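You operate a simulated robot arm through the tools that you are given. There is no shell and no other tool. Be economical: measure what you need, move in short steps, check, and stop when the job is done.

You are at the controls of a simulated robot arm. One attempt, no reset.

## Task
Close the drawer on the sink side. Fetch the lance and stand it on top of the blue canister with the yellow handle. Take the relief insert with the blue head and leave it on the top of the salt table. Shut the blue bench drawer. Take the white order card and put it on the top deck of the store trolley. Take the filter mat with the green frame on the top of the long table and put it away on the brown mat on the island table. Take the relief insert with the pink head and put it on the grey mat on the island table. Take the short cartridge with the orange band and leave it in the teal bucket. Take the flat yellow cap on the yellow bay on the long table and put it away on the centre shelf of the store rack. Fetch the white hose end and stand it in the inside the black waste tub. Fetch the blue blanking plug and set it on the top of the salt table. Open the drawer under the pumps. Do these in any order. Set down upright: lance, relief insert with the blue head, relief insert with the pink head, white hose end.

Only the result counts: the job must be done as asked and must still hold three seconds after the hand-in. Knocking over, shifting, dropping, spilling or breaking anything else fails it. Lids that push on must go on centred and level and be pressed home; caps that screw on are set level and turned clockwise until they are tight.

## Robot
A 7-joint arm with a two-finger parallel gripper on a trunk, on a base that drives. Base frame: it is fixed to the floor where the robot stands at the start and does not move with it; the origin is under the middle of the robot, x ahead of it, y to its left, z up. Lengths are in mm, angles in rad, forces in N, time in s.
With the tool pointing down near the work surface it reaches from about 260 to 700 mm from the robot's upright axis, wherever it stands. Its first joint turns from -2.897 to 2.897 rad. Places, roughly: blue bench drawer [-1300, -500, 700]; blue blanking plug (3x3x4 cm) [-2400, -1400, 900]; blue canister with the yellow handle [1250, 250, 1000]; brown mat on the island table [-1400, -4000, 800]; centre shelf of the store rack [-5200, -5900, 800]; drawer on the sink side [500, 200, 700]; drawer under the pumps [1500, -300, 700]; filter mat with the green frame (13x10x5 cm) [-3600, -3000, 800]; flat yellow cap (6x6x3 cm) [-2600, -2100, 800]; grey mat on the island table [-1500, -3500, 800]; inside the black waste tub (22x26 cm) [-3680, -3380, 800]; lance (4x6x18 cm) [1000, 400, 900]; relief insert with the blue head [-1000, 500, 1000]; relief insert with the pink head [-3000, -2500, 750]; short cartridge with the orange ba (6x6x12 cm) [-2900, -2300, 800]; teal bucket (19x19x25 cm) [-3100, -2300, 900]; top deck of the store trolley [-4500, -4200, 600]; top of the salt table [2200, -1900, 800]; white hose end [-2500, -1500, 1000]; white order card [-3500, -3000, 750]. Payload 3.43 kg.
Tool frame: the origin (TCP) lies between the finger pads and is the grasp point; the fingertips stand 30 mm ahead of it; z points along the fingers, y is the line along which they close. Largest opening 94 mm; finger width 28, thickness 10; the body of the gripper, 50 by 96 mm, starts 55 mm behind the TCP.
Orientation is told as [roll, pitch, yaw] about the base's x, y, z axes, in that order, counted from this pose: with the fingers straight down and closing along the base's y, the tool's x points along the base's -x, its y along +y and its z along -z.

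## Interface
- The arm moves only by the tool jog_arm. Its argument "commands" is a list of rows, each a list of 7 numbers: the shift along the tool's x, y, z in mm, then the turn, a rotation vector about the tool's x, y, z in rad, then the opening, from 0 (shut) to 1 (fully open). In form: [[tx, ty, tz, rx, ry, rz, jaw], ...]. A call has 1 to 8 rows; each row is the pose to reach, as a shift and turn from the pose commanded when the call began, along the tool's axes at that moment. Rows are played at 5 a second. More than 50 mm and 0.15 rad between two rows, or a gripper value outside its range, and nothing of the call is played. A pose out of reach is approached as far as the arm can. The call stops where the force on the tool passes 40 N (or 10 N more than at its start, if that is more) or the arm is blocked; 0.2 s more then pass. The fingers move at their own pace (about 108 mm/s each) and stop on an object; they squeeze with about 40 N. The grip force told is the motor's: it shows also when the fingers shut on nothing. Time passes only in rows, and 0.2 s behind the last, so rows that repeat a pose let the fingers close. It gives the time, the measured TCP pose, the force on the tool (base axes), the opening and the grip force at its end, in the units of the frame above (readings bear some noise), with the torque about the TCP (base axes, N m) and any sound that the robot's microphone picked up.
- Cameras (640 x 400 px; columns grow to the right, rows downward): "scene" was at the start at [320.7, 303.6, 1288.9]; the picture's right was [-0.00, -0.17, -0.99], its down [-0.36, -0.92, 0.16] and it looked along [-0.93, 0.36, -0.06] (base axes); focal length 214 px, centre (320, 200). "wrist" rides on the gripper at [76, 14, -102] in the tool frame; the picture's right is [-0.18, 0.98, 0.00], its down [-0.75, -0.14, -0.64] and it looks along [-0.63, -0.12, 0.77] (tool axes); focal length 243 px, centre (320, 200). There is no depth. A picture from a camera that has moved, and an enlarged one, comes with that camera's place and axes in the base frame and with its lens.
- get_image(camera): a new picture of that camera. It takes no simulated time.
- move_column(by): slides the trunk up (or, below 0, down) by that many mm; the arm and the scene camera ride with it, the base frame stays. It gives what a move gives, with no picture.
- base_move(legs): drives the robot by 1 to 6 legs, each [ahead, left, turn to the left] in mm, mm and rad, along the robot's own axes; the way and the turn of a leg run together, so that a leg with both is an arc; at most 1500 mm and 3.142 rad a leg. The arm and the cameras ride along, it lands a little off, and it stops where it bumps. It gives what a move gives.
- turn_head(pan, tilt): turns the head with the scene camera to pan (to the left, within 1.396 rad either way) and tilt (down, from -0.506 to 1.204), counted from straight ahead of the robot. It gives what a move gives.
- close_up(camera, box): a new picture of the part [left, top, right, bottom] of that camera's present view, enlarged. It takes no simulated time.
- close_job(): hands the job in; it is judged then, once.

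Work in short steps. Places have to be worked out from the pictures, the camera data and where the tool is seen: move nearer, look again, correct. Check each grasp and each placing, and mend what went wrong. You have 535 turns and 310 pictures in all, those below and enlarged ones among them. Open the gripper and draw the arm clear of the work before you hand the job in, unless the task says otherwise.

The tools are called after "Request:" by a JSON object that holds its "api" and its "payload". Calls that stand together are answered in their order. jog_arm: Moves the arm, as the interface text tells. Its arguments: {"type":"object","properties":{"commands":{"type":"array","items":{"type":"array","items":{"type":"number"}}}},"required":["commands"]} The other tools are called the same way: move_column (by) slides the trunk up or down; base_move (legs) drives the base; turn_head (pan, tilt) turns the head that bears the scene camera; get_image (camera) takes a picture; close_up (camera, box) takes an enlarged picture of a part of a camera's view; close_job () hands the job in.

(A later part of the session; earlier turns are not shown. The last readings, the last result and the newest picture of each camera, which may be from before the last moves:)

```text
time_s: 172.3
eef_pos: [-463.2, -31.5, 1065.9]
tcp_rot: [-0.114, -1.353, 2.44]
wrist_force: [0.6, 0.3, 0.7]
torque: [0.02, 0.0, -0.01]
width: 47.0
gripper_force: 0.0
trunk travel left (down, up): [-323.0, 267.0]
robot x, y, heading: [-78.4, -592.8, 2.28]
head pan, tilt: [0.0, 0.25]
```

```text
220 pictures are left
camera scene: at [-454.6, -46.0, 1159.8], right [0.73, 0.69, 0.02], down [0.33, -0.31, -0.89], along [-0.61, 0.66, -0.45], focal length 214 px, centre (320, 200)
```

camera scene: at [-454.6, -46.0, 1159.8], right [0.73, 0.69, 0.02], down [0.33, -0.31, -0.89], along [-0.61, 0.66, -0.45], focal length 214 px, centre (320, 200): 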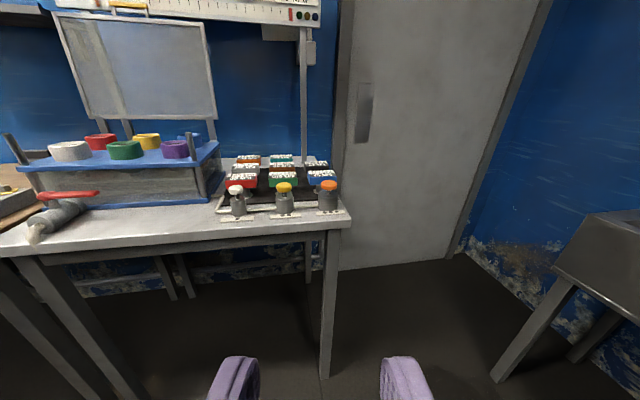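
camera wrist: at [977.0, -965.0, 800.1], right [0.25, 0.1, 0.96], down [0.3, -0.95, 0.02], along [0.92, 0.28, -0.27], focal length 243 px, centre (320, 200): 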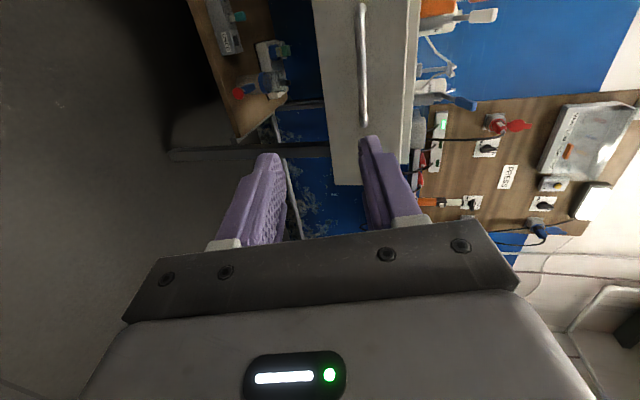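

I see relief-valve-like inserts on this bench's right end. I zoom in to find the blue-headed one.

Request:
{"api": "close_up", "payload": {"camera": "scene", "box": [200, 130, 360, 230]}}

Request:
{"api": "turn_head", "payload": {"pan": 0.9, "tilt": 0.25}}

Request:
{"api": "get_image", "payload": {"camera": "scene"}}

```text
4.00 times, centred on (280, 180) of scene
camera zoom: at [-454.6, -46.0, 1159.8], right [0.73, 0.69, 0.02], down [0.33, -0.31, -0.89], along [-0.61, 0.66, -0.45], focal length 858 px, centre (480, 280)
```

zoom: 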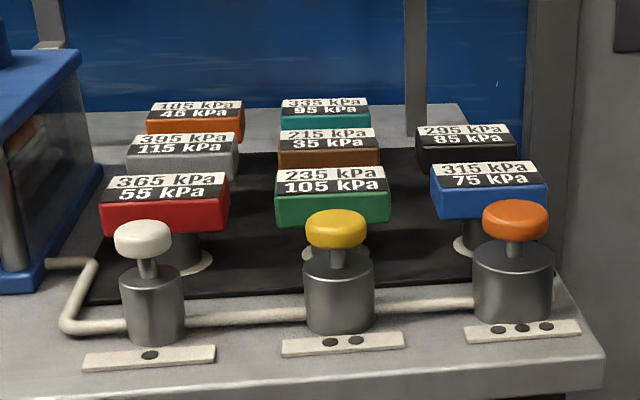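

```text
time_s: 173.5
eef_pos: [-461.9, -32.3, 1067.2]
tcp_rot: [-0.113, -1.352, 2.438]
wrist_force: [-0.1, 0.5, -0.1]
torque: [0.02, 0.01, 0.04]
width: 47.1
gripper_force: 0.1
trunk travel left (down, up): [-323.0, 267.0]
robot x, y, heading: [-77.0, -592.7, 2.281]
head pan, tilt: [0.901, 0.25]
```

```text
218 pictures are left
camera scene: at [-483.9, -121.6, 1165.8], right [-0.07, 0.99, -0.15], down [0.4, -0.11, -0.91], along [-0.91, -0.13, -0.39], focal length 214 px, centre (320, 200)
```

scene: 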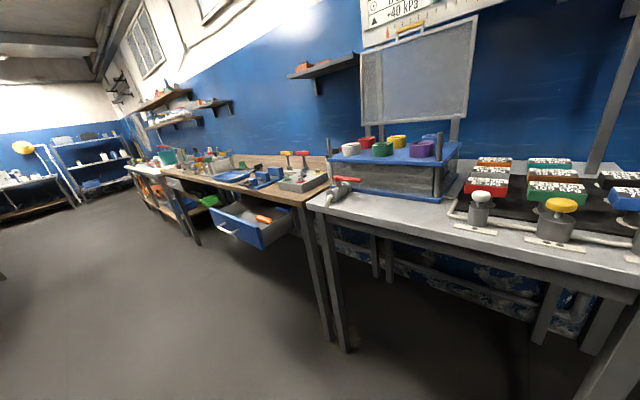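

The blue-headed insert ("315/75 kPa") stands front-right on the plate, and the open blue bench drawer is farther left. I square up to the bench (heading ≈2.53) and drive to the insert.

Request:
{"api": "turn_head", "payload": {"pan": 0, "tilt": 0.25}}

Request:
{"api": "base_move", "payload": {"legs": [[0, 0, 0.25], [0, -384, 0], [420, 0, 0]]}}

Request:
{"api": "get_image", "payload": {"camera": "scene"}}

```text
time_s: 174.7
eef_pos: [-463.3, -31.6, 1066.0]
tcp_rot: [-0.114, -1.351, 2.44]
wrist_force: [-1.4, 1.0, -0.2]
torque: [-0.02, 0.01, 0.0]
width: 46.7
gripper_force: 0.1
trunk travel left (down, up): [-323.0, 267.0]
robot x, y, heading: [-82.1, -592.8, 2.276]
head pan, tilt: [0.0, 0.25]
```

```text
time_s: 180.2
eef_pos: [-706.2, 434.5, 1067.3]
tcp_rot: [-0.113, -1.352, 2.669]
wrist_force: [1.0, 0.6, -0.6]
torque: [0.01, -0.01, -0.02]
width: 46.8
gripper_force: 0.0
trunk travel left (down, up): [-323.0, 267.0]
robot x, y, heading: [-202.4, -22.2, 2.509]
head pan, tilt: [0.0, 0.25]
```

```text
217 pictures are left
camera scene: at [-695.5, 423.5, 1159.6], right [0.55, 0.84, 0.02], down [0.39, -0.23, -0.89], along [-0.74, 0.5, -0.45], focal length 214 px, centre (320, 200)
```

scene: 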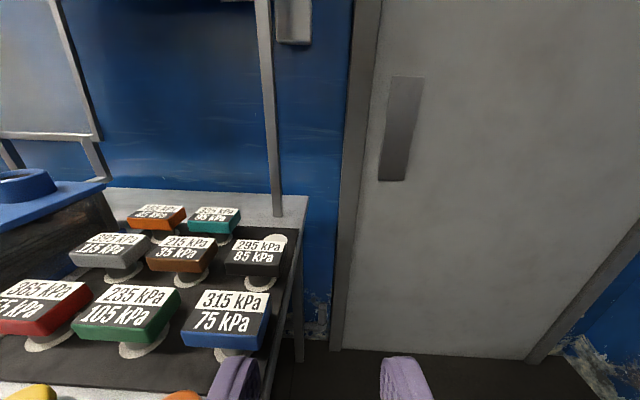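

The blue head is at ≈[-884, 424, 923]; it's about 85×45 mm, so I'll grip across its short side. I fold the hand to point down while retracting, then drive closer.

Request:
{"api": "jog_arm", "payload": {"commands": [[0, 14, -25, 0.01, 0.14, 0, 0.9], [1, 28, -50, 0.02, 0.28, 0, 0.9], [2, 42, -75, 0.04, 0.42, 0, 0.9], [2, 56, -100, 0.05, 0.56, 0, 0.9], [3, 70, -125, 0.06, 0.7, 0, 0.9], [3, 84, -150, 0.08, 0.84, 0, 0.9], [3, 98, -175, 0.1, 0.98, 0, 0.9], [3, 113, -200, 0.11, 1.12, 0, 0.9]]}}

```text
time_s: 182.0
eef_pos: [-605.6, 229.8, 1104.2]
tcp_rot: [-0.101, -0.235, 2.508]
wrist_force: [0.3, -0.2, 0.4]
torque: [-0.01, 0.02, -0.01]
width: 84.8
gripper_force: 0.1
trunk travel left (down, up): [-323.0, 267.0]
robot x, y, heading: [-199.9, -23.4, 2.516]
head pan, tilt: [0.0, 0.25]
```

Request:
{"api": "jog_arm", "payload": {"commands": [[0, 0, 0, -0.05, 0.12, 0, 0.9], [0, 0, 0, -0.101, 0.235, 0, 0.9]]}}

Request:
{"api": "jog_arm", "payload": {"commands": [[0, 0, 0, 0, 0, 0.15, 0.9], [0, 0, 0, 0, 0, 0.3, 0.9], [0, 0, 0, 0, 0, 0.45, 0.9], [0, 0, 0, 0, 0, 0.6, 0.9], [0, 0, 0, 0, 0, 0.75, 0.9], [0, 0, 0, 0, 0, 0.9, 0.9], [0, 0, 0, 0, 0, 1.05, 0.9], [0, 0, 0, 0, 0, 1.2, 0.9]]}}

Request:
{"api": "jog_arm", "payload": {"commands": [[0, 0, 0, 0, 0, 0.12, 0.9], [0, 0, 0, 0, 0, 0.24, 0.9], [0, 0, 0, 0, 0, 0.35, 0.9]]}}

Request:
{"api": "base_move", "payload": {"legs": [[300, 0, 0]]}}

Request:
{"api": "turn_head", "payload": {"pan": 0, "tilt": 0.2}}

Request:
{"api": "get_image", "payload": {"camera": "scene"}}

Request:
{"api": "get_image", "payload": {"camera": "wrist"}}

```text
time_s: 182.6
eef_pos: [-604.9, 230.3, 1103.0]
tcp_rot: [0.004, 0.002, 2.498]
wrist_force: [0.0, -0.2, 0.1]
torque: [-0.02, 0.0, 0.0]
width: 84.5
gripper_force: 0.0
trunk travel left (down, up): [-323.0, 267.0]
robot x, y, heading: [-201.2, -19.8, 2.512]
head pan, tilt: [0.0, 0.25]
```

```text
time_s: 184.4
eef_pos: [-604.8, 230.8, 1104.0]
tcp_rot: [0.002, 0.003, 1.298]
wrist_force: [0.4, 0.7, 0.9]
torque: [-0.01, 0.01, -0.01]
width: 84.4
gripper_force: 0.0
trunk travel left (down, up): [-323.0, 267.0]
robot x, y, heading: [-203.8, -22.5, 2.51]
head pan, tilt: [0.0, 0.25]
```

```text
time_s: 185.2
eef_pos: [-605.4, 229.8, 1103.3]
tcp_rot: [0.0, 0.002, 0.947]
wrist_force: [0.7, -0.8, -1.0]
torque: [-0.01, 0.01, 0.02]
width: 84.5
gripper_force: 0.1
trunk travel left (down, up): [-323.0, 267.0]
robot x, y, heading: [-205.8, -23.9, 2.513]
head pan, tilt: [0.0, 0.25]
```

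```text
time_s: 187.2
eef_pos: [-847.0, 409.0, 1104.4]
tcp_rot: [-0.002, 0.001, 0.948]
wrist_force: [-1.1, 0.4, -0.8]
torque: [-0.01, -0.01, 0.0]
width: 84.7
gripper_force: 0.2
trunk travel left (down, up): [-323.0, 267.0]
robot x, y, heading: [-444.6, 153.8, 2.506]
head pan, tilt: [0.0, 0.25]
```

```text
time_s: 187.9
eef_pos: [-846.5, 407.9, 1104.0]
tcp_rot: [0.003, 0.001, 0.945]
wrist_force: [0.7, -0.9, -0.9]
torque: [0.0, -0.01, 0.0]
width: 84.6
gripper_force: 0.1
trunk travel left (down, up): [-323.0, 267.0]
robot x, y, heading: [-448.1, 154.6, 2.509]
head pan, tilt: [0.0, 0.201]
```

```text
216 pictures are left
camera scene: at [-794.1, 482.6, 1141.2], right [0.81, -0.58, 0.0], down [-0.57, -0.79, 0.2], along [-0.12, -0.16, -0.98], focal length 214 px, centre (320, 200)
```

scene: 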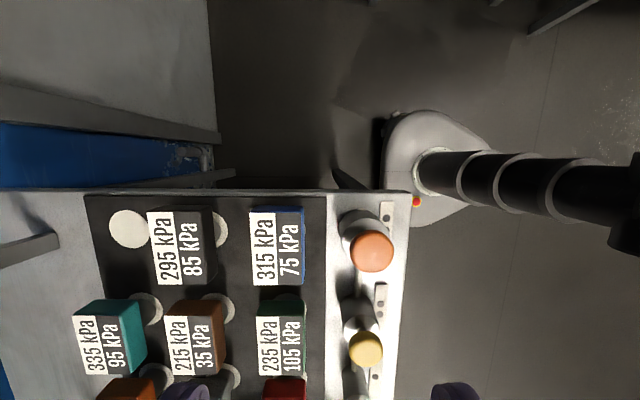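

```text
215 pictures are left
camera wrist: at [-902.9, 355.3, 1206.0], right [-0.69, 0.72, 0.0], down [0.56, 0.53, 0.64], along [0.46, 0.44, -0.77], focal length 243 px, centre (320, 200)
```

wrist: 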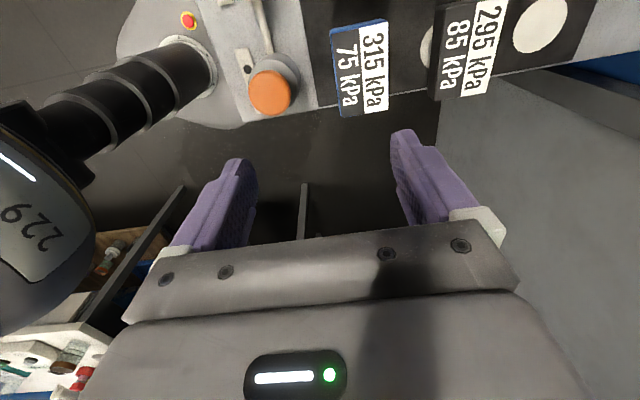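

The head is square with the hand: center ≈[-886, 429], about 58×81 mm. I move over it and go down partway with jaw 0.9.

Request:
{"api": "jog_arm", "payload": {"commands": [[3, 22, 0, 0, 0, 0, 0.9], [6, 44, 0, 0, 0, 0, 0.9], [6, 44, 40, 0, 0, 0, 0.9], [6, 44, 85, 0, 0, 0, 0.9], [6, 44, 105, 0, 0, 0, 0.9]]}}

Request:
{"api": "get_image", "payload": {"camera": "scene"}}

Request:
{"api": "get_image", "payload": {"camera": "wrist"}}

```text
time_s: 189.1
eef_pos: [-885.5, 428.5, 999.2]
tcp_rot: [0.001, 0.002, 0.947]
wrist_force: [0.6, 0.5, -0.8]
torque: [-0.01, 0.0, 0.0]
width: 84.5
gripper_force: 0.0
trunk travel left (down, up): [-323.0, 267.0]
robot x, y, heading: [-444.0, 152.5, 2.506]
head pan, tilt: [0.0, 0.201]
```

```text
214 pictures are left
camera scene: at [-833.3, 502.7, 1035.9], right [0.81, -0.58, 0.0], down [-0.57, -0.8, 0.2], along [-0.12, -0.16, -0.98], focal length 214 px, centre (320, 200)
```

scene: 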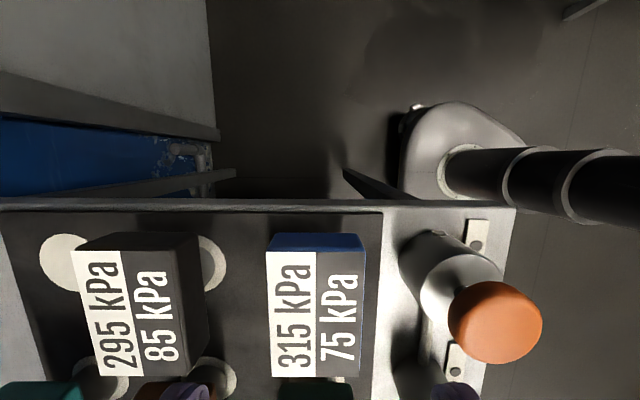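

```text
213 pictures are left
camera wrist: at [-942.2, 375.4, 1100.7], right [-0.69, 0.72, 0.0], down [0.56, 0.53, 0.64], along [0.46, 0.44, -0.77], focal length 243 px, centre (320, 200)
```

wrist: 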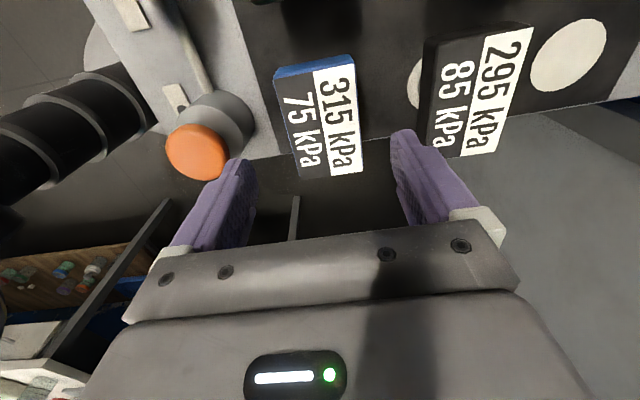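

Centered within a few mm (head top z≈928). I correct, descend to z≈914 with jaw 0.85 and close.

Request:
{"api": "jog_arm", "payload": {"commands": [[-3, 4, 20, 0, 0, 0, 0.83], [-3, 4, 45, 0, 0, 0, 0.83], [-3, 4, 70, 0, 0, 0, 0.83], [-3, 4, 85, 0, 0, 0, 0.83]]}}

Request:
{"api": "jog_arm", "payload": {"commands": [[0, 0, 0, 0, 0, 0, 0.65], [0, 0, 0, 0, 0, 0, 0.5], [0, 0, 0, 0, 0, 0, 0.5], [0, 0, 0, 0, 0, 0, 0.5]]}}

```text
time_s: 190.1
eef_pos: [-887.4, 433.7, 914.7]
tcp_rot: [0.001, 0.004, 0.947]
wrist_force: [-0.3, 1.0, 0.4]
torque: [-0.04, -0.03, 0.02]
width: 78.1
gripper_force: 0.1
trunk travel left (down, up): [-323.0, 267.0]
robot x, y, heading: [-447.0, 153.0, 2.51]
head pan, tilt: [0.0, 0.201]
```

```text
time_s: 191.1
eef_pos: [-887.9, 432.9, 914.0]
tcp_rot: [0.001, 0.002, 0.946]
wrist_force: [0.0, -0.8, 0.6]
torque: [0.02, 0.03, 0.0]
width: 60.0
gripper_force: 40.1
trunk travel left (down, up): [-323.0, 267.0]
robot x, y, heading: [-445.3, 152.1, 2.512]
head pan, tilt: [0.0, 0.201]
```

Gripped at 60 mm. I lift straight up.

Request:
{"api": "jog_arm", "payload": {"commands": [[0, 0, -15, 0, 0, 0, 0.5], [0, 0, -30, 0, 0, 0, 0.5], [0, 0, -60, 0, 0, 0, 0.5], [0, 0, -100, 0, 0, 0, 0.5], [0, 0, -140, 0, 0, 0, 0.5]]}}

Request:
{"api": "get_image", "payload": {"camera": "scene"}}

Request:
{"api": "get_image", "payload": {"camera": "wrist"}}

```text
time_s: 192.3
eef_pos: [-886.7, 434.9, 1056.7]
tcp_rot: [0.002, 0.002, 0.946]
wrist_force: [0.1, -1.0, -1.6]
torque: [0.03, -0.01, 0.01]
width: 59.9
gripper_force: 40.1
trunk travel left (down, up): [-323.0, 267.0]
robot x, y, heading: [-447.0, 149.8, 2.509]
head pan, tilt: [0.0, 0.201]
```

```text
212 pictures are left
camera scene: at [-834.8, 509.4, 1093.7], right [0.81, -0.58, 0.0], down [-0.57, -0.79, 0.2], along [-0.12, -0.16, -0.98], focal length 214 px, centre (320, 200)
```

scene: 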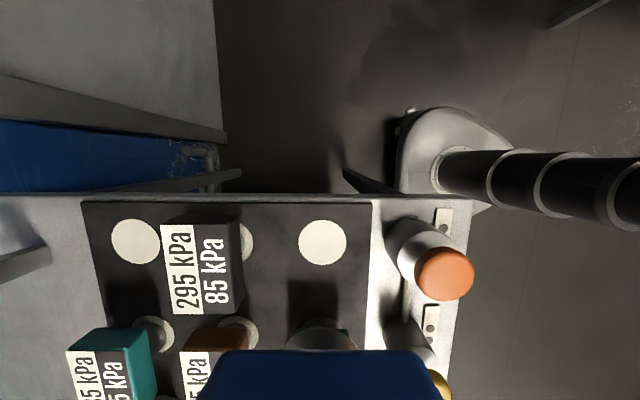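

```text
211 pictures are left
camera wrist: at [-943.7, 382.1, 1158.6], right [-0.69, 0.72, 0.0], down [0.56, 0.53, 0.64], along [0.46, 0.44, -0.77], focal length 243 px, centre (320, 200)
```

wrist: 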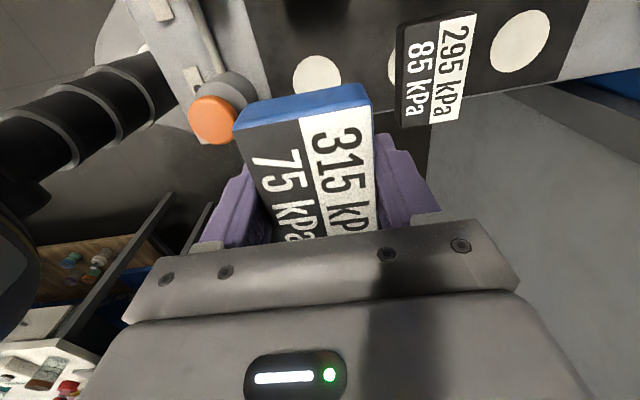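

I have the blue insert. I back away from the bench and drive toward the salt table in the far corner.

Request:
{"api": "base_move", "payload": {"legs": [[-500, 0, 0], [0, 0, 2.93], [1000, 0, 0], [900, 0, 0]]}}

Request:
{"api": "get_image", "payload": {"camera": "wrist"}}

```text
time_s: 211.1
eef_pos: [1523.1, -1984.7, 1055.5]
tcp_rot: [-0.001, 0.002, -2.44]
wrist_force: [-0.8, -0.5, -1.2]
torque: [0.0, -0.04, -0.02]
width: 59.9
gripper_force: 40.1
trunk travel left (down, up): [-323.0, 267.0]
robot x, y, heading: [1158.5, -1604.0, -0.872]
head pan, tilt: [0.0, 0.201]
```

```text
210 pictures are left
camera wrist: at [1589.7, -1946.0, 1157.7], right [0.49, -0.87, 0.0], down [-0.67, -0.38, 0.64], along [-0.56, -0.32, -0.77], focal length 243 px, centre (320, 200)
```

wrist: 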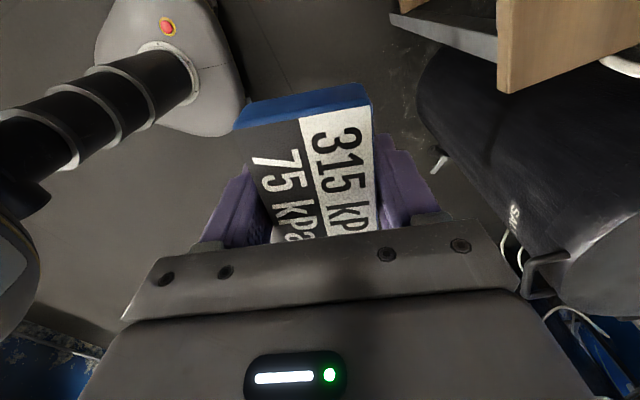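

I'm near the table corner. I look ahead with the head (pan toward the robot's front).

Request:
{"api": "turn_head", "payload": {"pan": 1.1, "tilt": -0.3}}

Request:
{"api": "get_image", "payload": {"camera": "scene"}}

```text
time_s: 212.4
eef_pos: [1523.2, -1985.0, 1055.6]
tcp_rot: [0.0, 0.001, -2.439]
wrist_force: [-0.3, 0.1, -2.2]
torque: [-0.03, 0.01, 0.02]
width: 60.0
gripper_force: 39.9
trunk travel left (down, up): [-323.0, 267.0]
robot x, y, heading: [1162.9, -1608.3, -0.875]
head pan, tilt: [1.1, -0.3]
```

```text
209 pictures are left
camera scene: at [1463.2, -2125.3, 1150.4], right [-0.29, 0.35, -0.89], down [0.9, 0.42, -0.13], along [0.32, -0.84, -0.43], focal length 214 px, centre (320, 200)
```

scene: 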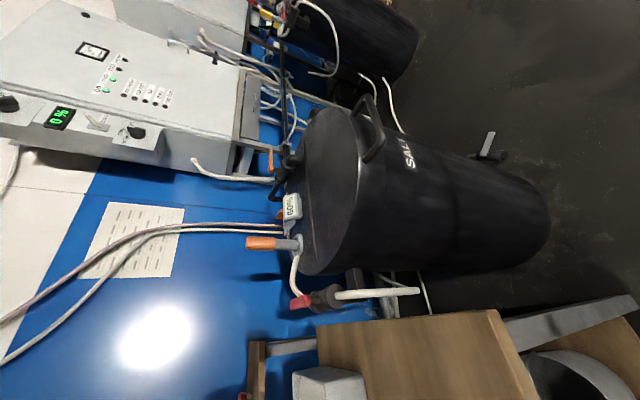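

The table runs along the end wall; its near corner ≈[1620, −2219], facing heading −0.59. I turn and move to the middle of its front.

Request:
{"api": "base_move", "payload": {"legs": [[0, 0, 0.283], [0, 343, 0], [200, 0, 0]]}}

Request:
{"api": "turn_head", "payload": {"pan": 0.8, "tilt": 0}}

Request:
{"api": "get_image", "payload": {"camera": "scene"}}

```text
time_s: 216.8
eef_pos: [1975.4, -1703.6, 1054.8]
tcp_rot: [0.0, 0.002, -2.155]
wrist_force: [0.7, -0.3, -2.1]
torque: [0.01, 0.01, -0.01]
width: 59.8
gripper_force: 40.1
trunk travel left (down, up): [-323.0, 267.0]
robot x, y, heading: [1520.7, -1439.7, -0.589]
head pan, tilt: [1.1, -0.3]
```

```text
time_s: 217.6
eef_pos: [1974.6, -1702.8, 1055.8]
tcp_rot: [0.0, 0.001, -2.153]
wrist_force: [-0.6, 0.6, -1.1]
torque: [0.03, 0.02, -0.04]
width: 60.1
gripper_force: 39.8
trunk travel left (down, up): [-323.0, 267.0]
robot x, y, heading: [1520.5, -1440.7, -0.59]
head pan, tilt: [0.799, 0.0]
```

```text
208 pictures are left
camera scene: at [1966.3, -1830.4, 1123.5], right [-0.58, 0.38, -0.72], down [0.55, 0.83, 0.0], along [0.6, -0.39, -0.7], focal length 214 px, centre (320, 200)
```

scene: 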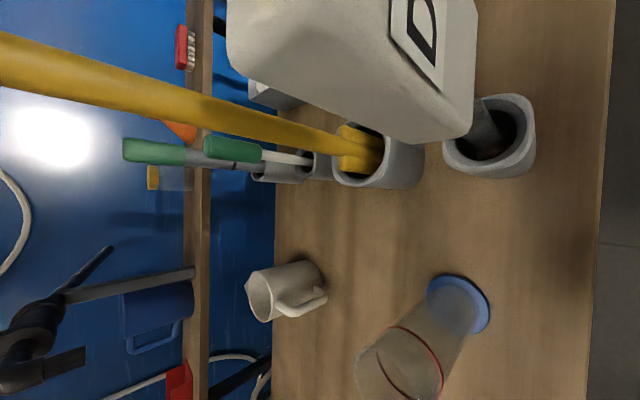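

I see a gap between a pot and a measuring cylinder, a bit tight. I look further left along the table for more room.

Request:
{"api": "turn_head", "payload": {"pan": 0.6, "tilt": 0.8}}

Request:
{"api": "get_image", "payload": {"camera": "scene"}}

```text
time_s: 218.7
eef_pos: [1973.0, -1703.2, 1055.6]
tcp_rot: [0.0, 0.001, -2.155]
wrist_force: [0.1, 0.0, -1.5]
torque: [-0.02, 0.04, 0.01]
width: 59.9
gripper_force: 40.3
trunk travel left (down, up): [-323.0, 267.0]
robot x, y, heading: [1519.6, -1439.2, -0.587]
head pan, tilt: [0.6, 0.799]
```

```text
207 pictures are left
camera scene: at [1990.1, -1759.8, 1119.7], right [-0.69, 0.45, -0.57], down [0.04, 0.8, 0.59], along [0.72, 0.38, -0.57], focal length 214 px, centre (320, 200)
```

scene: 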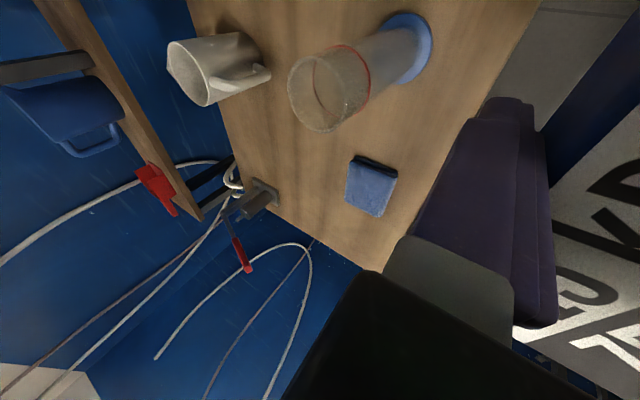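

Table height ≈800 confirmed by two views. A roomy spot lies between cylinder and sponge at ≈[2119, −1658]. I drive 150 mm left and move the arm above it.

Request:
{"api": "base_move", "payload": {"legs": [[0, 150, 0]]}}

Request:
{"api": "jog_arm", "payload": {"commands": [[-10, 32, 0, 0, 0, 0, 0.5], [-20, 64, 0, 0, 0, 0, 0.5], [-30, 95, 0, 0, 0, 0, 0.5], [-30, 95, 45, 0, 0, 0, 0.5], [-30, 95, 90, 0, 0, 0, 0.5]]}}

Request:
{"api": "get_image", "payload": {"camera": "wrist"}}

Request:
{"api": "get_image", "payload": {"camera": "scene"}}

```text
time_s: 220.1
eef_pos: [2057.5, -1578.1, 1055.7]
tcp_rot: [0.0, 0.002, -2.153]
wrist_force: [0.2, 0.9, -1.6]
torque: [-0.02, 0.0, -0.03]
width: 59.8
gripper_force: 40.3
trunk travel left (down, up): [-323.0, 267.0]
robot x, y, heading: [1601.9, -1315.3, -0.589]
head pan, tilt: [0.6, 0.799]
```

```text
time_s: 221.3
eef_pos: [2121.2, -1656.4, 965.7]
tcp_rot: [0.001, 0.002, -2.152]
wrist_force: [0.8, -0.6, -0.7]
torque: [0.0, -0.02, 0.02]
width: 59.9
gripper_force: 39.7
trunk travel left (down, up): [-323.0, 267.0]
robot x, y, heading: [1604.9, -1315.3, -0.594]
head pan, tilt: [0.6, 0.799]
```

```text
206 pictures are left
camera wrist: at [2174.3, -1600.0, 1066.6], right [0.72, -0.69, 0.0], down [-0.53, -0.55, 0.64], along [-0.44, -0.46, -0.77], focal length 243 px, centre (320, 200)
```

wrist: 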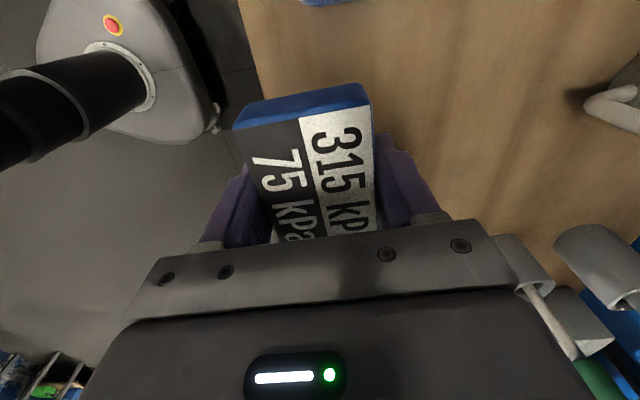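

```text
205 pictures are left
camera scene: at [2137.2, -1712.8, 1028.5], right [-0.69, 0.45, -0.57], down [0.04, 0.8, 0.59], along [0.72, 0.38, -0.57], focal length 214 px, centre (320, 200)
```

scene: 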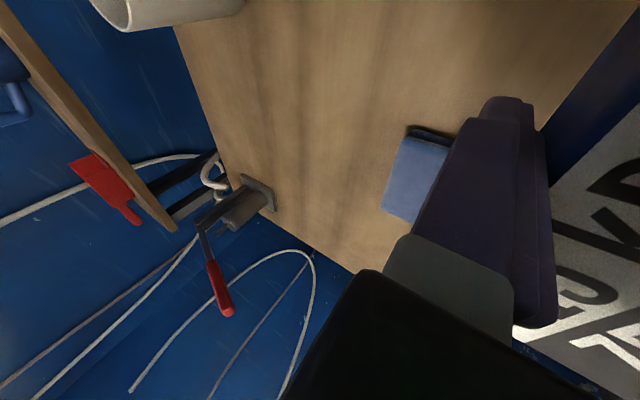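

The insert is over clear table ~65 mm inside the edge. I descend, slowing near contact.

Request:
{"api": "jog_arm", "payload": {"commands": [[0, 0, 45, 0, 0, 0, 0.5], [0, 0, 90, 0, 0, 0, 0.5], [0, 0, 100, 0, 0, 0, 0.5], [0, 0, 105, 0, 0, 0, 0.5], [0, 0, 108, 0, 0, 0, 0.5]]}}

Request:
{"api": "jog_arm", "payload": {"commands": [[0, 0, 3, 0, 0, 0, 0.5], [0, 0, 6, 0, 0, 0, 0.5], [0, 0, 9, 0, 0, 0, 0.5]]}}

```text
time_s: 222.5
eef_pos: [2121.0, -1656.3, 855.9]
tcp_rot: [-0.001, 0.001, -2.153]
wrist_force: [-0.8, 0.9, -1.9]
torque: [0.0, -0.01, 0.0]
width: 59.9
gripper_force: 40.3
trunk travel left (down, up): [-323.0, 267.0]
robot x, y, heading: [1606.2, -1316.3, -0.591]
head pan, tilt: [0.6, 0.799]
```

```text
time_s: 223.3
eef_pos: [2120.4, -1657.3, 848.4]
tcp_rot: [0.0, 0.002, -2.153]
wrist_force: [1.2, 1.1, -2.0]
torque: [-0.01, 0.01, -0.02]
width: 59.8
gripper_force: 39.9
trunk travel left (down, up): [-323.0, 267.0]
robot x, y, heading: [1603.6, -1317.5, -0.591]
head pan, tilt: [0.6, 0.799]
```

Request:
{"api": "jog_arm", "payload": {"commands": [[0, 0, 3, 0, 0, 0, 0.5], [0, 0, 6, 0, 0, 0, 0.5], [0, 0, 9, 0, 0, 0, 0.5], [0, 0, 12, 0, 0, 0, 0.5]]}}

```text
time_s: 224.3
eef_pos: [2119.4, -1655.4, 838.1]
tcp_rot: [0.004, 0.005, -2.154]
wrist_force: [-4.0, 2.4, 23.9]
torque: [0.22, 0.32, -0.01]
width: 59.9
gripper_force: 39.3
trunk travel left (down, up): [-323.0, 267.0]
robot x, y, heading: [1603.8, -1311.6, -0.591]
head pan, tilt: [0.6, 0.799]
```

Contact with the table (24 N). I ease off, release and rise.

Request:
{"api": "jog_arm", "payload": {"commands": [[0, 0, -1.5, 0, 0, 0, 0.5], [0, 0, -2, 0, 0, 0, 0.66], [0, 0, -2, 0, 0, 0, 0.75], [0, 0, -2, 0, 0, 0, 0.8]]}}

Request:
{"api": "jog_arm", "payload": {"commands": [[0, 0, -30, 0, 0, 0, 0.85], [0, 0, -70, 0, 0, 0, 0.85], [0, 0, -115, 0, 0, 0, 0.85], [0, 0, -160, 0, 0, 0, 0.85]]}}

Request:
{"api": "get_image", "payload": {"camera": "wrist"}}

```text
time_s: 225.3
eef_pos: [2119.3, -1656.3, 838.5]
tcp_rot: [-0.001, 0.002, -2.155]
wrist_force: [-0.4, 0.4, 0.5]
torque: [-0.02, 0.0, 0.0]
width: 75.1
gripper_force: 0.1
trunk travel left (down, up): [-323.0, 267.0]
robot x, y, heading: [1606.8, -1316.5, -0.594]
head pan, tilt: [0.6, 0.799]
```

```text
time_s: 226.3
eef_pos: [2119.1, -1655.7, 998.9]
tcp_rot: [0.001, 0.003, -2.153]
wrist_force: [0.1, -0.2, 0.7]
torque: [0.02, -0.03, -0.01]
width: 79.8
gripper_force: 0.0
trunk travel left (down, up): [-323.0, 267.0]
robot x, y, heading: [1603.5, -1314.7, -0.59]
head pan, tilt: [0.6, 0.799]
```

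```text
204 pictures are left
camera wrist: at [2172.7, -1599.4, 1101.0], right [0.72, -0.69, 0.0], down [-0.53, -0.55, 0.64], along [-0.44, -0.46, -0.77], focal length 243 px, centre (320, 200)
```

wrist: 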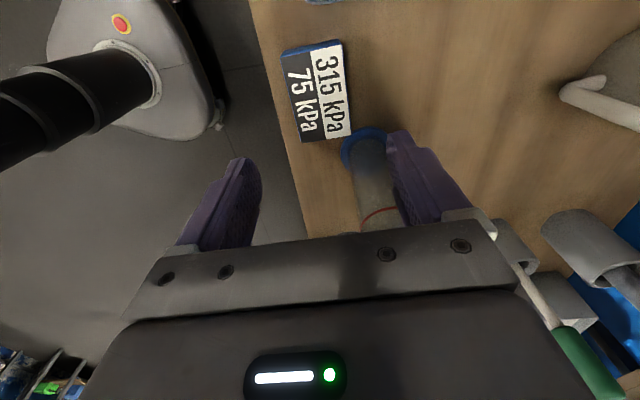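

The blue insert stands upright on the salt table. I back off and drive to the open blue bench drawer (front ≈[-1232, -641]).

Request:
{"api": "base_move", "payload": {"legs": [[-350, 0, 0], [0, 0, -2.64], [1050, 0, 0], [1050, 0, 0], [0, 0, -0.51]]}}

Request:
{"api": "jog_arm", "payload": {"commands": [[0, 0, 0, 0, 0, -0.15, 0], [0, 0, 0, 0, 0, -0.3, 0], [0, 0, 0, 0, 0, -0.45, 0], [0, 0, 0, 0, 0, -0.6, 0], [0, 0, 0, 0, 0, -0.75, 0], [0, 0, 0, 0, 0, -0.9, 0], [0, 0, 0, 0, 0, -1.05, 0], [0, 0, 0, 0, 0, -1.2, 0]]}}

Request:
{"api": "jog_arm", "payload": {"commands": [[0, 0, 0, 0, -0.12, -0.12, 0], [0, 0, 0, 0, -0.2, -0.24, 0], [0, 0, 0, 0, -0.3, -0.36, 0]]}}

Request:
{"api": "turn_head", "payload": {"pan": 0, "tilt": -0.4}}

Request:
{"api": "get_image", "payload": {"camera": "scene"}}

```text
time_s: 246.3
eef_pos: [-1291.7, -579.3, 998.4]
tcp_rot: [0.001, 0.002, 0.973]
wrist_force: [-0.6, -0.3, 0.5]
torque: [0.02, -0.03, 0.05]
width: 79.7
gripper_force: 0.0
trunk travel left (down, up): [-323.0, 267.0]
robot x, y, heading: [-782.8, -929.3, 2.54]
head pan, tilt: [0.6, 0.799]
```

```text
time_s: 248.1
eef_pos: [-1291.1, -579.9, 998.5]
tcp_rot: [0.002, -0.001, 2.178]
wrist_force: [-0.5, 0.3, 0.2]
torque: [0.0, -0.01, -0.05]
width: 0.0
gripper_force: 32.9
trunk travel left (down, up): [-323.0, 267.0]
robot x, y, heading: [-779.2, -928.8, 2.542]
head pan, tilt: [0.6, 0.799]
```

```text
refused: row 1 steps farther than a row can; nothing moved
```

```text
time_s: 249.5
eef_pos: [-1290.8, -579.6, 998.1]
tcp_rot: [0.003, 0.0, 2.173]
wrist_force: [-0.2, 0.0, 0.8]
torque: [-0.02, 0.01, -0.02]
width: 0.0
gripper_force: 33.3
trunk travel left (down, up): [-323.0, 267.0]
robot x, y, heading: [-784.5, -928.8, 2.542]
head pan, tilt: [0.0, -0.4]
```

```text
203 pictures are left
camera scene: at [-1373.8, -461.0, 1055.2], right [0.82, 0.57, 0.0], down [0.52, -0.76, -0.39], along [-0.22, 0.32, -0.92], focal length 214 px, centre (320, 200)
```

scene: 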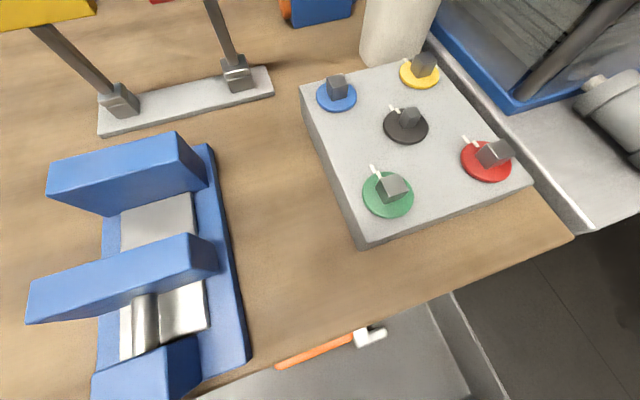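

I'm already over the bench; I back up 380 mm, pitch the hand, lower the trunk, and look at the drawer front.

Request:
{"api": "base_move", "payload": {"legs": [[-380, 0, 0]]}}

Request:
{"api": "jog_arm", "payload": {"commands": [[0, 0, 0, 0, -0.08, -0.08, 0], [0, 0, 0, 0, -0.17, -0.16, 0], [0, 0, 0, 0, -0.27, -0.24, 0], [0, 0, 0, 0, -0.37, -0.3, 0], [0, 0, 0, 0, -0.47, -0.36, 0], [0, 0, 0, 0, -0.6, -0.37, 0], [0, 0, 0, 0, -0.7, -0.37, 0], [0, 0, 0, 0, -0.8, -0.37, 0]]}}

Request:
{"api": "move_column", "payload": {"by": -120}}

Request:
{"api": "turn_head", "payload": {"pan": 0, "tilt": 0}}

Request:
{"api": "get_image", "payload": {"camera": "scene"}}

```text
time_s: 251.9
eef_pos: [-977.7, -799.1, 997.7]
tcp_rot: [0.003, -0.001, 2.182]
wrist_force: [0.0, -1.6, 0.2]
torque: [0.01, -0.02, 0.0]
width: 0.0
gripper_force: 33.2
trunk travel left (down, up): [-323.0, 267.0]
robot x, y, heading: [-460.0, -1142.2, 2.548]
head pan, tilt: [0.0, -0.4]
```

```text
time_s: 253.7
eef_pos: [-978.9, -799.5, 998.4]
tcp_rot: [-0.193, -0.779, 2.653]
wrist_force: [0.0, 0.3, 0.1]
torque: [0.0, 0.0, 0.0]
width: 0.0
gripper_force: 32.9
trunk travel left (down, up): [-323.0, 267.0]
robot x, y, heading: [-465.7, -1141.2, 2.545]
head pan, tilt: [0.0, -0.4]
```

```text
time_s: 255.2
eef_pos: [-979.7, -799.4, 879.3]
tcp_rot: [-0.191, -0.777, 2.651]
wrist_force: [0.6, 0.6, 0.2]
torque: [0.0, 0.01, 0.01]
width: 0.0
gripper_force: 33.2
trunk travel left (down, up): [-203.0, 387.0]
robot x, y, heading: [-466.6, -1144.5, 2.544]
head pan, tilt: [0.0, -0.4]
```

```text
time_s: 256.1
eef_pos: [-978.9, -800.9, 878.4]
tcp_rot: [-0.192, -0.777, 2.651]
wrist_force: [0.4, -1.1, 0.6]
torque: [-0.02, -0.02, -0.03]
width: 0.2
gripper_force: 33.0
trunk travel left (down, up): [-203.0, 387.0]
robot x, y, heading: [-470.0, -1140.1, 2.547]
head pan, tilt: [0.0, 0.0]
```

```text
202 pictures are left
camera scene: at [-1028.7, -782.0, 983.9], right [0.58, 0.8, 0.14], down [0.63, -0.34, -0.7], along [-0.52, 0.49, -0.7], focal length 214 px, centre (320, 200)
```

scene: 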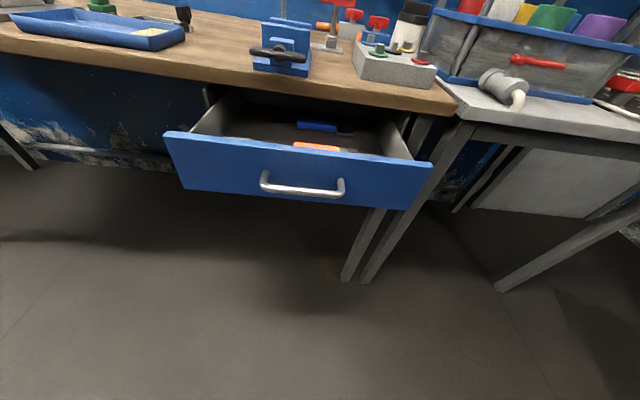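

The drawer panel is straight ahead (≈[-1255, -612], top z≈812), opened ~90 mm. I drive 200 mm ahead, then set the closed fingertips before the panel's right half.

Request:
{"api": "base_move", "payload": {"legs": [[200, 0, 0]]}}

Request:
{"api": "jog_arm", "payload": {"commands": [[4, -28, 35, 0, 0, 0, 0], [9, -56, 70, 0, 0, 0, 0], [13, -85, 106, 0, 0, 0, 0]]}}

Request:
{"api": "get_image", "payload": {"camera": "scene"}}

```text
time_s: 257.7
eef_pos: [-1141.9, -688.9, 877.2]
tcp_rot: [-0.192, -0.776, 2.651]
wrist_force: [0.5, -0.2, -0.2]
torque: [0.0, 0.01, -0.02]
width: 0.0
gripper_force: 33.4
trunk travel left (down, up): [-203.0, 387.0]
robot x, y, heading: [-627.4, -1030.3, 2.544]
head pan, tilt: [0.0, 0.0]
```

```text
time_s: 258.5
eef_pos: [-1138.8, -570.4, 807.1]
tcp_rot: [-0.191, -0.778, 2.649]
wrist_force: [0.1, 0.6, 0.4]
torque: [-0.02, 0.01, 0.02]
width: 0.2
gripper_force: 33.1
trunk travel left (down, up): [-203.0, 387.0]
robot x, y, heading: [-628.8, -1026.8, 2.544]
head pan, tilt: [0.0, 0.0]
```

```text
201 pictures are left
camera scene: at [-1188.8, -553.2, 912.8], right [0.58, 0.8, 0.14], down [0.63, -0.34, -0.7], along [-0.52, 0.49, -0.7], focal length 214 px, centre (320, 200)
```

scene: 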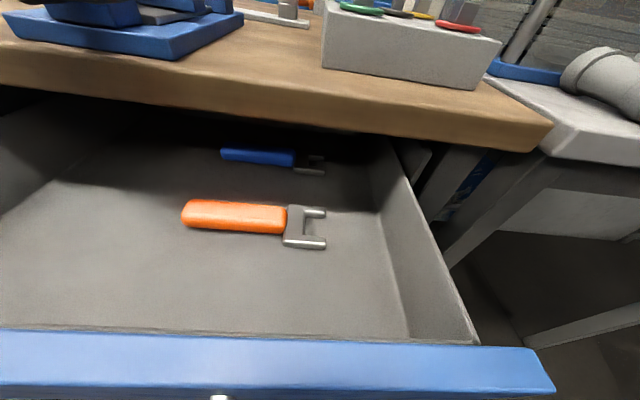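

Fingertips are in front of the panel. I push by driving ahead 120 mm, then finish with the arm.

Request:
{"api": "base_move", "payload": {"legs": [[130, 0, 0]]}}

Request:
{"api": "get_image", "payload": {"camera": "scene"}}

```text
time_s: 259.8
eef_pos: [-1247.0, -496.7, 806.6]
tcp_rot: [-0.193, -0.776, 2.651]
wrist_force: [0.7, -0.2, 0.2]
torque: [0.01, -0.01, 0.04]
width: 0.1
gripper_force: 32.7
trunk travel left (down, up): [-203.0, 387.0]
robot x, y, heading: [-738.4, -957.8, 2.54]
head pan, tilt: [0.0, 0.0]
```

```text
200 pictures are left
camera scene: at [-1297.3, -479.2, 912.8], right [0.58, 0.8, 0.14], down [0.63, -0.34, -0.7], along [-0.52, 0.49, -0.7], focal length 214 px, centre (320, 200)
```

scene: 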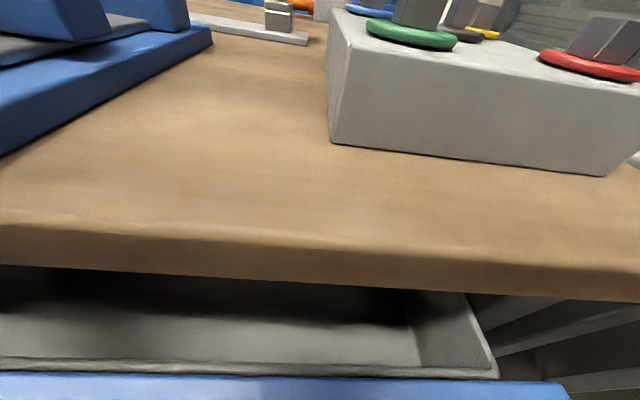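

The drawer is nearly in; but the camera pod would meet the grey box. I tilt the head (0.8) to pull the pod in, then push on with the base 60 mm.

Request:
{"api": "turn_head", "payload": {"pan": 0, "tilt": 0.9}}

Request:
{"api": "base_move", "payload": {"legs": [[40, 0, 0]]}}

Request:
{"api": "jog_arm", "payload": {"commands": [[-7, 0, 7, 0, 0, 0, 0], [-14, 0, 14, 0, 0, 0, 0], [-21, 0, 21, 0, 0, 0, 0], [-28, 0, 28, 0, 0, 0, 0], [-35, 0, 35, 0, 0, 0, 0]]}}

```text
time_s: 261.0
eef_pos: [-1247.1, -495.1, 807.2]
tcp_rot: [-0.192, -0.775, 2.649]
wrist_force: [0.1, -0.6, -0.1]
torque: [0.0, -0.02, -0.01]
width: 0.0
gripper_force: 32.8
trunk travel left (down, up): [-203.0, 387.0]
robot x, y, heading: [-739.5, -959.0, 2.547]
head pan, tilt: [0.0, 0.901]
```

```text
time_s: 261.8
eef_pos: [-1278.7, -472.0, 807.8]
tcp_rot: [-0.191, -0.776, 2.651]
wrist_force: [0.2, 0.5, -0.2]
torque: [-0.02, -0.01, -0.01]
width: 0.2
gripper_force: 32.8
trunk travel left (down, up): [-203.0, 387.0]
robot x, y, heading: [-770.4, -930.7, 2.543]
head pan, tilt: [0.0, 0.901]
```

```text
time_s: 262.5
eef_pos: [-1288.9, -466.9, 804.8]
tcp_rot: [-0.19, -0.76, 2.643]
wrist_force: [17.4, -14.2, 9.0]
torque: [0.04, 0.0, -0.08]
width: 0.0
gripper_force: 33.0
trunk travel left (down, up): [-203.0, 387.0]
robot x, y, heading: [-769.9, -936.4, 2.548]
head pan, tilt: [0.0, 0.901]
stopped in row 3: the force on the tool passed its limit at 52 N (the readings are from after the stop); the commanded pose is now the measured one
```

Resistance at 52 N — home, I think. I retract and check.

Request:
{"api": "base_move", "payload": {"legs": [[-300, 0, 0]]}}

Request:
{"api": "turn_head", "payload": {"pan": 0, "tilt": 0}}

Request:
{"api": "get_image", "payload": {"camera": "scene"}}

```text
time_s: 264.5
eef_pos: [-1045.2, -636.2, 803.3]
tcp_rot: [-0.188, -0.764, 2.651]
wrist_force: [0.6, -0.1, 0.3]
torque: [-0.01, 0.02, 0.0]
width: 0.0
gripper_force: 32.6
trunk travel left (down, up): [-203.0, 387.0]
robot x, y, heading: [-523.0, -1104.6, 2.553]
head pan, tilt: [0.0, 0.901]
```

```text
time_s: 265.7
eef_pos: [-1046.0, -636.6, 803.9]
tcp_rot: [-0.188, -0.763, 2.651]
wrist_force: [-0.1, 0.7, -0.6]
torque: [0.01, 0.01, 0.02]
width: 0.3
gripper_force: 32.8
trunk travel left (down, up): [-203.0, 387.0]
robot x, y, heading: [-520.7, -1103.5, 2.548]
head pan, tilt: [0.0, 0.0]
```

```text
199 pictures are left
camera scene: at [-1097.4, -618.0, 908.9], right [0.58, 0.81, 0.14], down [0.64, -0.34, -0.69], along [-0.51, 0.48, -0.71], focal length 214 px, centre (320, 200)
```

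scene: 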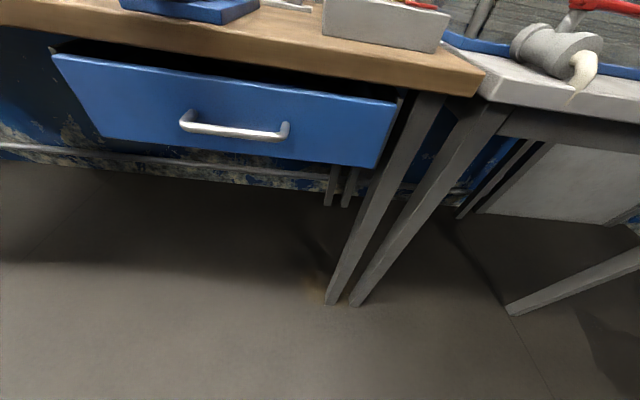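

I zoom to see whether the panel is flush.

Request:
{"api": "close_up", "payload": {"camera": "scene", "box": [260, 30, 500, 180]}}

```text
2.67 times, centred on (380, 105) of scene
camera zoom: at [-1097.4, -618.0, 908.9], right [0.58, 0.81, 0.14], down [0.64, -0.34, -0.69], along [-0.51, 0.48, -0.71], focal length 572 px, centre (160, 453)
```

zoom: 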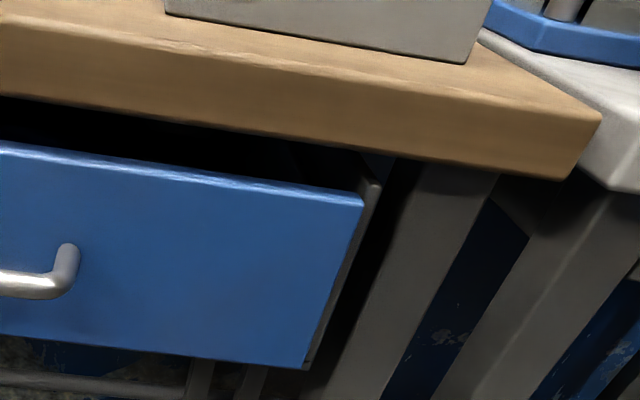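

The tip stopped ≈40 mm behind the bench edge line, so the panel is recessed as on the other drawers: shut. Next the blue plug and the white hose end (≈[-2450, -1450]): I raise and drive left along the bench.

Request:
{"api": "move_column", "payload": {"by": 200}}

Request:
{"api": "base_move", "payload": {"legs": [[0, 1200, 0], [150, 0, 0]]}}

Request:
{"api": "turn_head", "payload": {"pan": 0, "tilt": -0.2}}

Request:
{"api": "get_image", "payload": {"camera": "scene"}}

```text
time_s: 267.9
eef_pos: [-1046.0, -636.0, 1004.8]
tcp_rot: [-0.188, -0.763, 2.652]
wrist_force: [0.0, 0.5, -0.1]
torque: [-0.01, 0.0, -0.02]
width: 0.0
gripper_force: 33.2
trunk travel left (down, up): [-403.0, 187.0]
robot x, y, heading: [-522.6, -1103.6, 2.553]
head pan, tilt: [0.0, 0.0]
```

```text
time_s: 274.9
eef_pos: [-1837.5, -1547.0, 1002.6]
tcp_rot: [-0.189, -0.761, 2.658]
wrist_force: [-0.9, 0.5, 0.1]
torque: [-0.02, 0.0, 0.0]
width: 0.0
gripper_force: 33.2
trunk travel left (down, up): [-403.0, 187.0]
robot x, y, heading: [-1310.0, -2011.9, 2.555]
head pan, tilt: [0.0, 0.0]
```

```text
time_s: 275.7
eef_pos: [-1837.7, -1548.7, 1002.8]
tcp_rot: [-0.188, -0.763, 2.66]
wrist_force: [0.7, 0.0, -0.8]
torque: [0.01, 0.02, -0.01]
width: 0.0
gripper_force: 33.3
trunk travel left (down, up): [-403.0, 187.0]
robot x, y, heading: [-1309.8, -2011.2, 2.557]
head pan, tilt: [0.0, -0.201]
```

```text
197 pictures are left
camera scene: at [-1896.9, -1528.4, 1125.8], right [0.57, 0.81, 0.14], down [0.53, -0.23, -0.82], along [-0.63, 0.54, -0.56], focal length 214 px, centre (320, 200)
```

scene: 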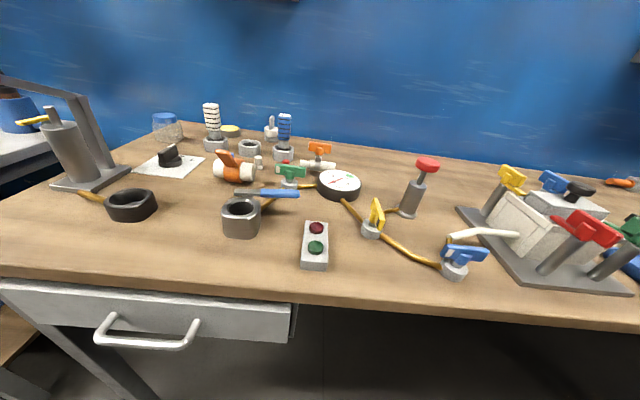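

I see barbed hose ends (white and blue) at the back. I zoom there to identify the white hose end and blue plug.

Request:
{"api": "close_up", "payload": {"camera": "scene", "box": [130, 90, 350, 210]}}

Request:
{"api": "close_up", "payload": {"camera": "scene", "box": [0, 60, 200, 200]}}

```text
2.91 times, centred on (240, 150) of scene
camera zoom: at [-1896.9, -1528.4, 1125.8], right [0.57, 0.81, 0.14], down [0.53, -0.23, -0.82], along [-0.63, 0.54, -0.56], focal length 624 px, centre (553, 346)
```

zoom: 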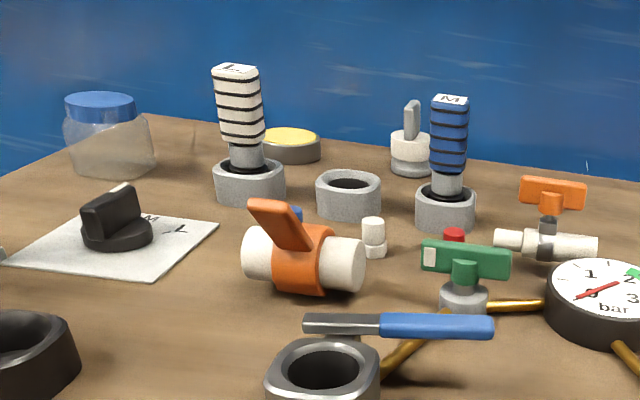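

```text
2.86 times, centred on (100, 130) of scene
camera zoom: at [-1896.9, -1528.4, 1125.8], right [0.57, 0.81, 0.14], down [0.53, -0.23, -0.82], along [-0.63, 0.54, -0.56], focal length 613 px, centre (949, 400)
```

zoom: 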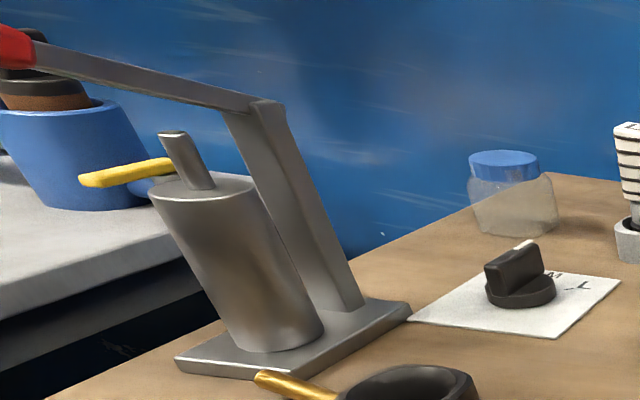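

White "L" hose end stands in a grey socket; the blue plug sits just behind the orange valve. I raise, move left/ahead and take a view from above.

Request:
{"api": "move_column", "payload": {"by": 120}}

Request:
{"api": "base_move", "payload": {"legs": [[0, 130, 0], [450, 0, 0]]}}

Request:
{"api": "turn_head", "payload": {"pan": 0, "tilt": 0.2}}

Request:
{"api": "get_image", "payload": {"camera": "scene"}}

```text
time_s: 277.2
eef_pos: [-1836.6, -1550.0, 1124.3]
tcp_rot: [-0.187, -0.762, 2.66]
wrist_force: [-0.6, -0.5, 0.6]
torque: [-0.01, 0.03, -0.01]
width: 0.0
gripper_force: 33.4
trunk travel left (down, up): [-523.0, 67.0]
robot x, y, heading: [-1312.4, -2009.8, 2.563]
head pan, tilt: [0.0, -0.201]
```

```text
time_s: 280.8
eef_pos: [-2287.5, -1415.3, 1122.9]
tcp_rot: [-0.189, -0.762, 2.665]
wrist_force: [-0.7, 0.3, 0.2]
torque: [0.0, -0.01, 0.0]
width: 0.0
gripper_force: 32.5
trunk travel left (down, up): [-523.0, 67.0]
robot x, y, heading: [-1757.1, -1878.5, 2.567]
head pan, tilt: [0.0, -0.201]
```

```text
time_s: 281.6
eef_pos: [-2286.6, -1413.8, 1124.1]
tcp_rot: [-0.188, -0.764, 2.666]
wrist_force: [-0.2, -0.2, 0.4]
torque: [0.0, 0.0, 0.01]
width: 0.0
gripper_force: 33.5
trunk travel left (down, up): [-523.0, 67.0]
robot x, y, heading: [-1759.7, -1871.5, 2.566]
head pan, tilt: [0.0, 0.201]
```

```text
194 pictures are left
camera scene: at [-2328.6, -1401.3, 1214.0], right [0.57, 0.81, 0.14], down [0.73, -0.42, -0.54], along [-0.38, 0.4, -0.83], focal length 214 px, centre (320, 200)
```

scene: 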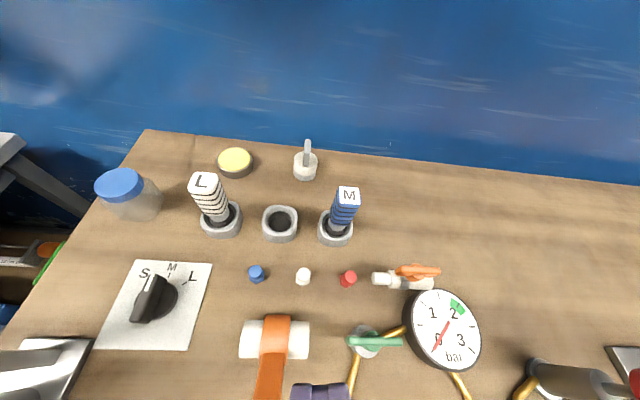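

Blue plug ≈[-2422, -1397], white hose end ≈[-2529, -1405] (top z≈983). I take the plug first: drive 180 mm ahead and bring the hand down-pointing above it.

Request:
{"api": "base_move", "payload": {"legs": [[180, 0, 0]]}}

Request:
{"api": "jog_arm", "payload": {"commands": [[20, 12, 7, 0, 0.13, 0, 0.6], [41, 25, 14, 0, 0.26, 0, 0.6], [61, 37, 21, 0, 0.39, 0, 0.6], [82, 49, 28, 0, 0.52, 0, 0.6], [102, 61, 34, 0, 0.65, 0, 0.6], [122, 73, 41, 0, 0.75, 0, 0.6]]}}

```text
time_s: 283.1
eef_pos: [-2440.5, -1311.6, 1123.4]
tcp_rot: [-0.189, -0.761, 2.663]
wrist_force: [0.2, 0.2, -0.5]
torque: [-0.02, 0.04, 0.01]
width: 0.3
gripper_force: 33.5
trunk travel left (down, up): [-523.0, 67.0]
robot x, y, heading: [-1908.3, -1768.0, 2.562]
head pan, tilt: [0.0, 0.201]
```

```text
time_s: 284.6
eef_pos: [-2424.6, -1393.0, 1000.4]
tcp_rot: [-0.136, -0.019, 2.533]
wrist_force: [0.4, -0.1, 0.0]
torque: [0.0, 0.03, 0.0]
width: 56.5
gripper_force: 0.1
trunk travel left (down, up): [-523.0, 67.0]
robot x, y, heading: [-1909.6, -1773.8, 2.563]
head pan, tilt: [0.0, 0.201]
```

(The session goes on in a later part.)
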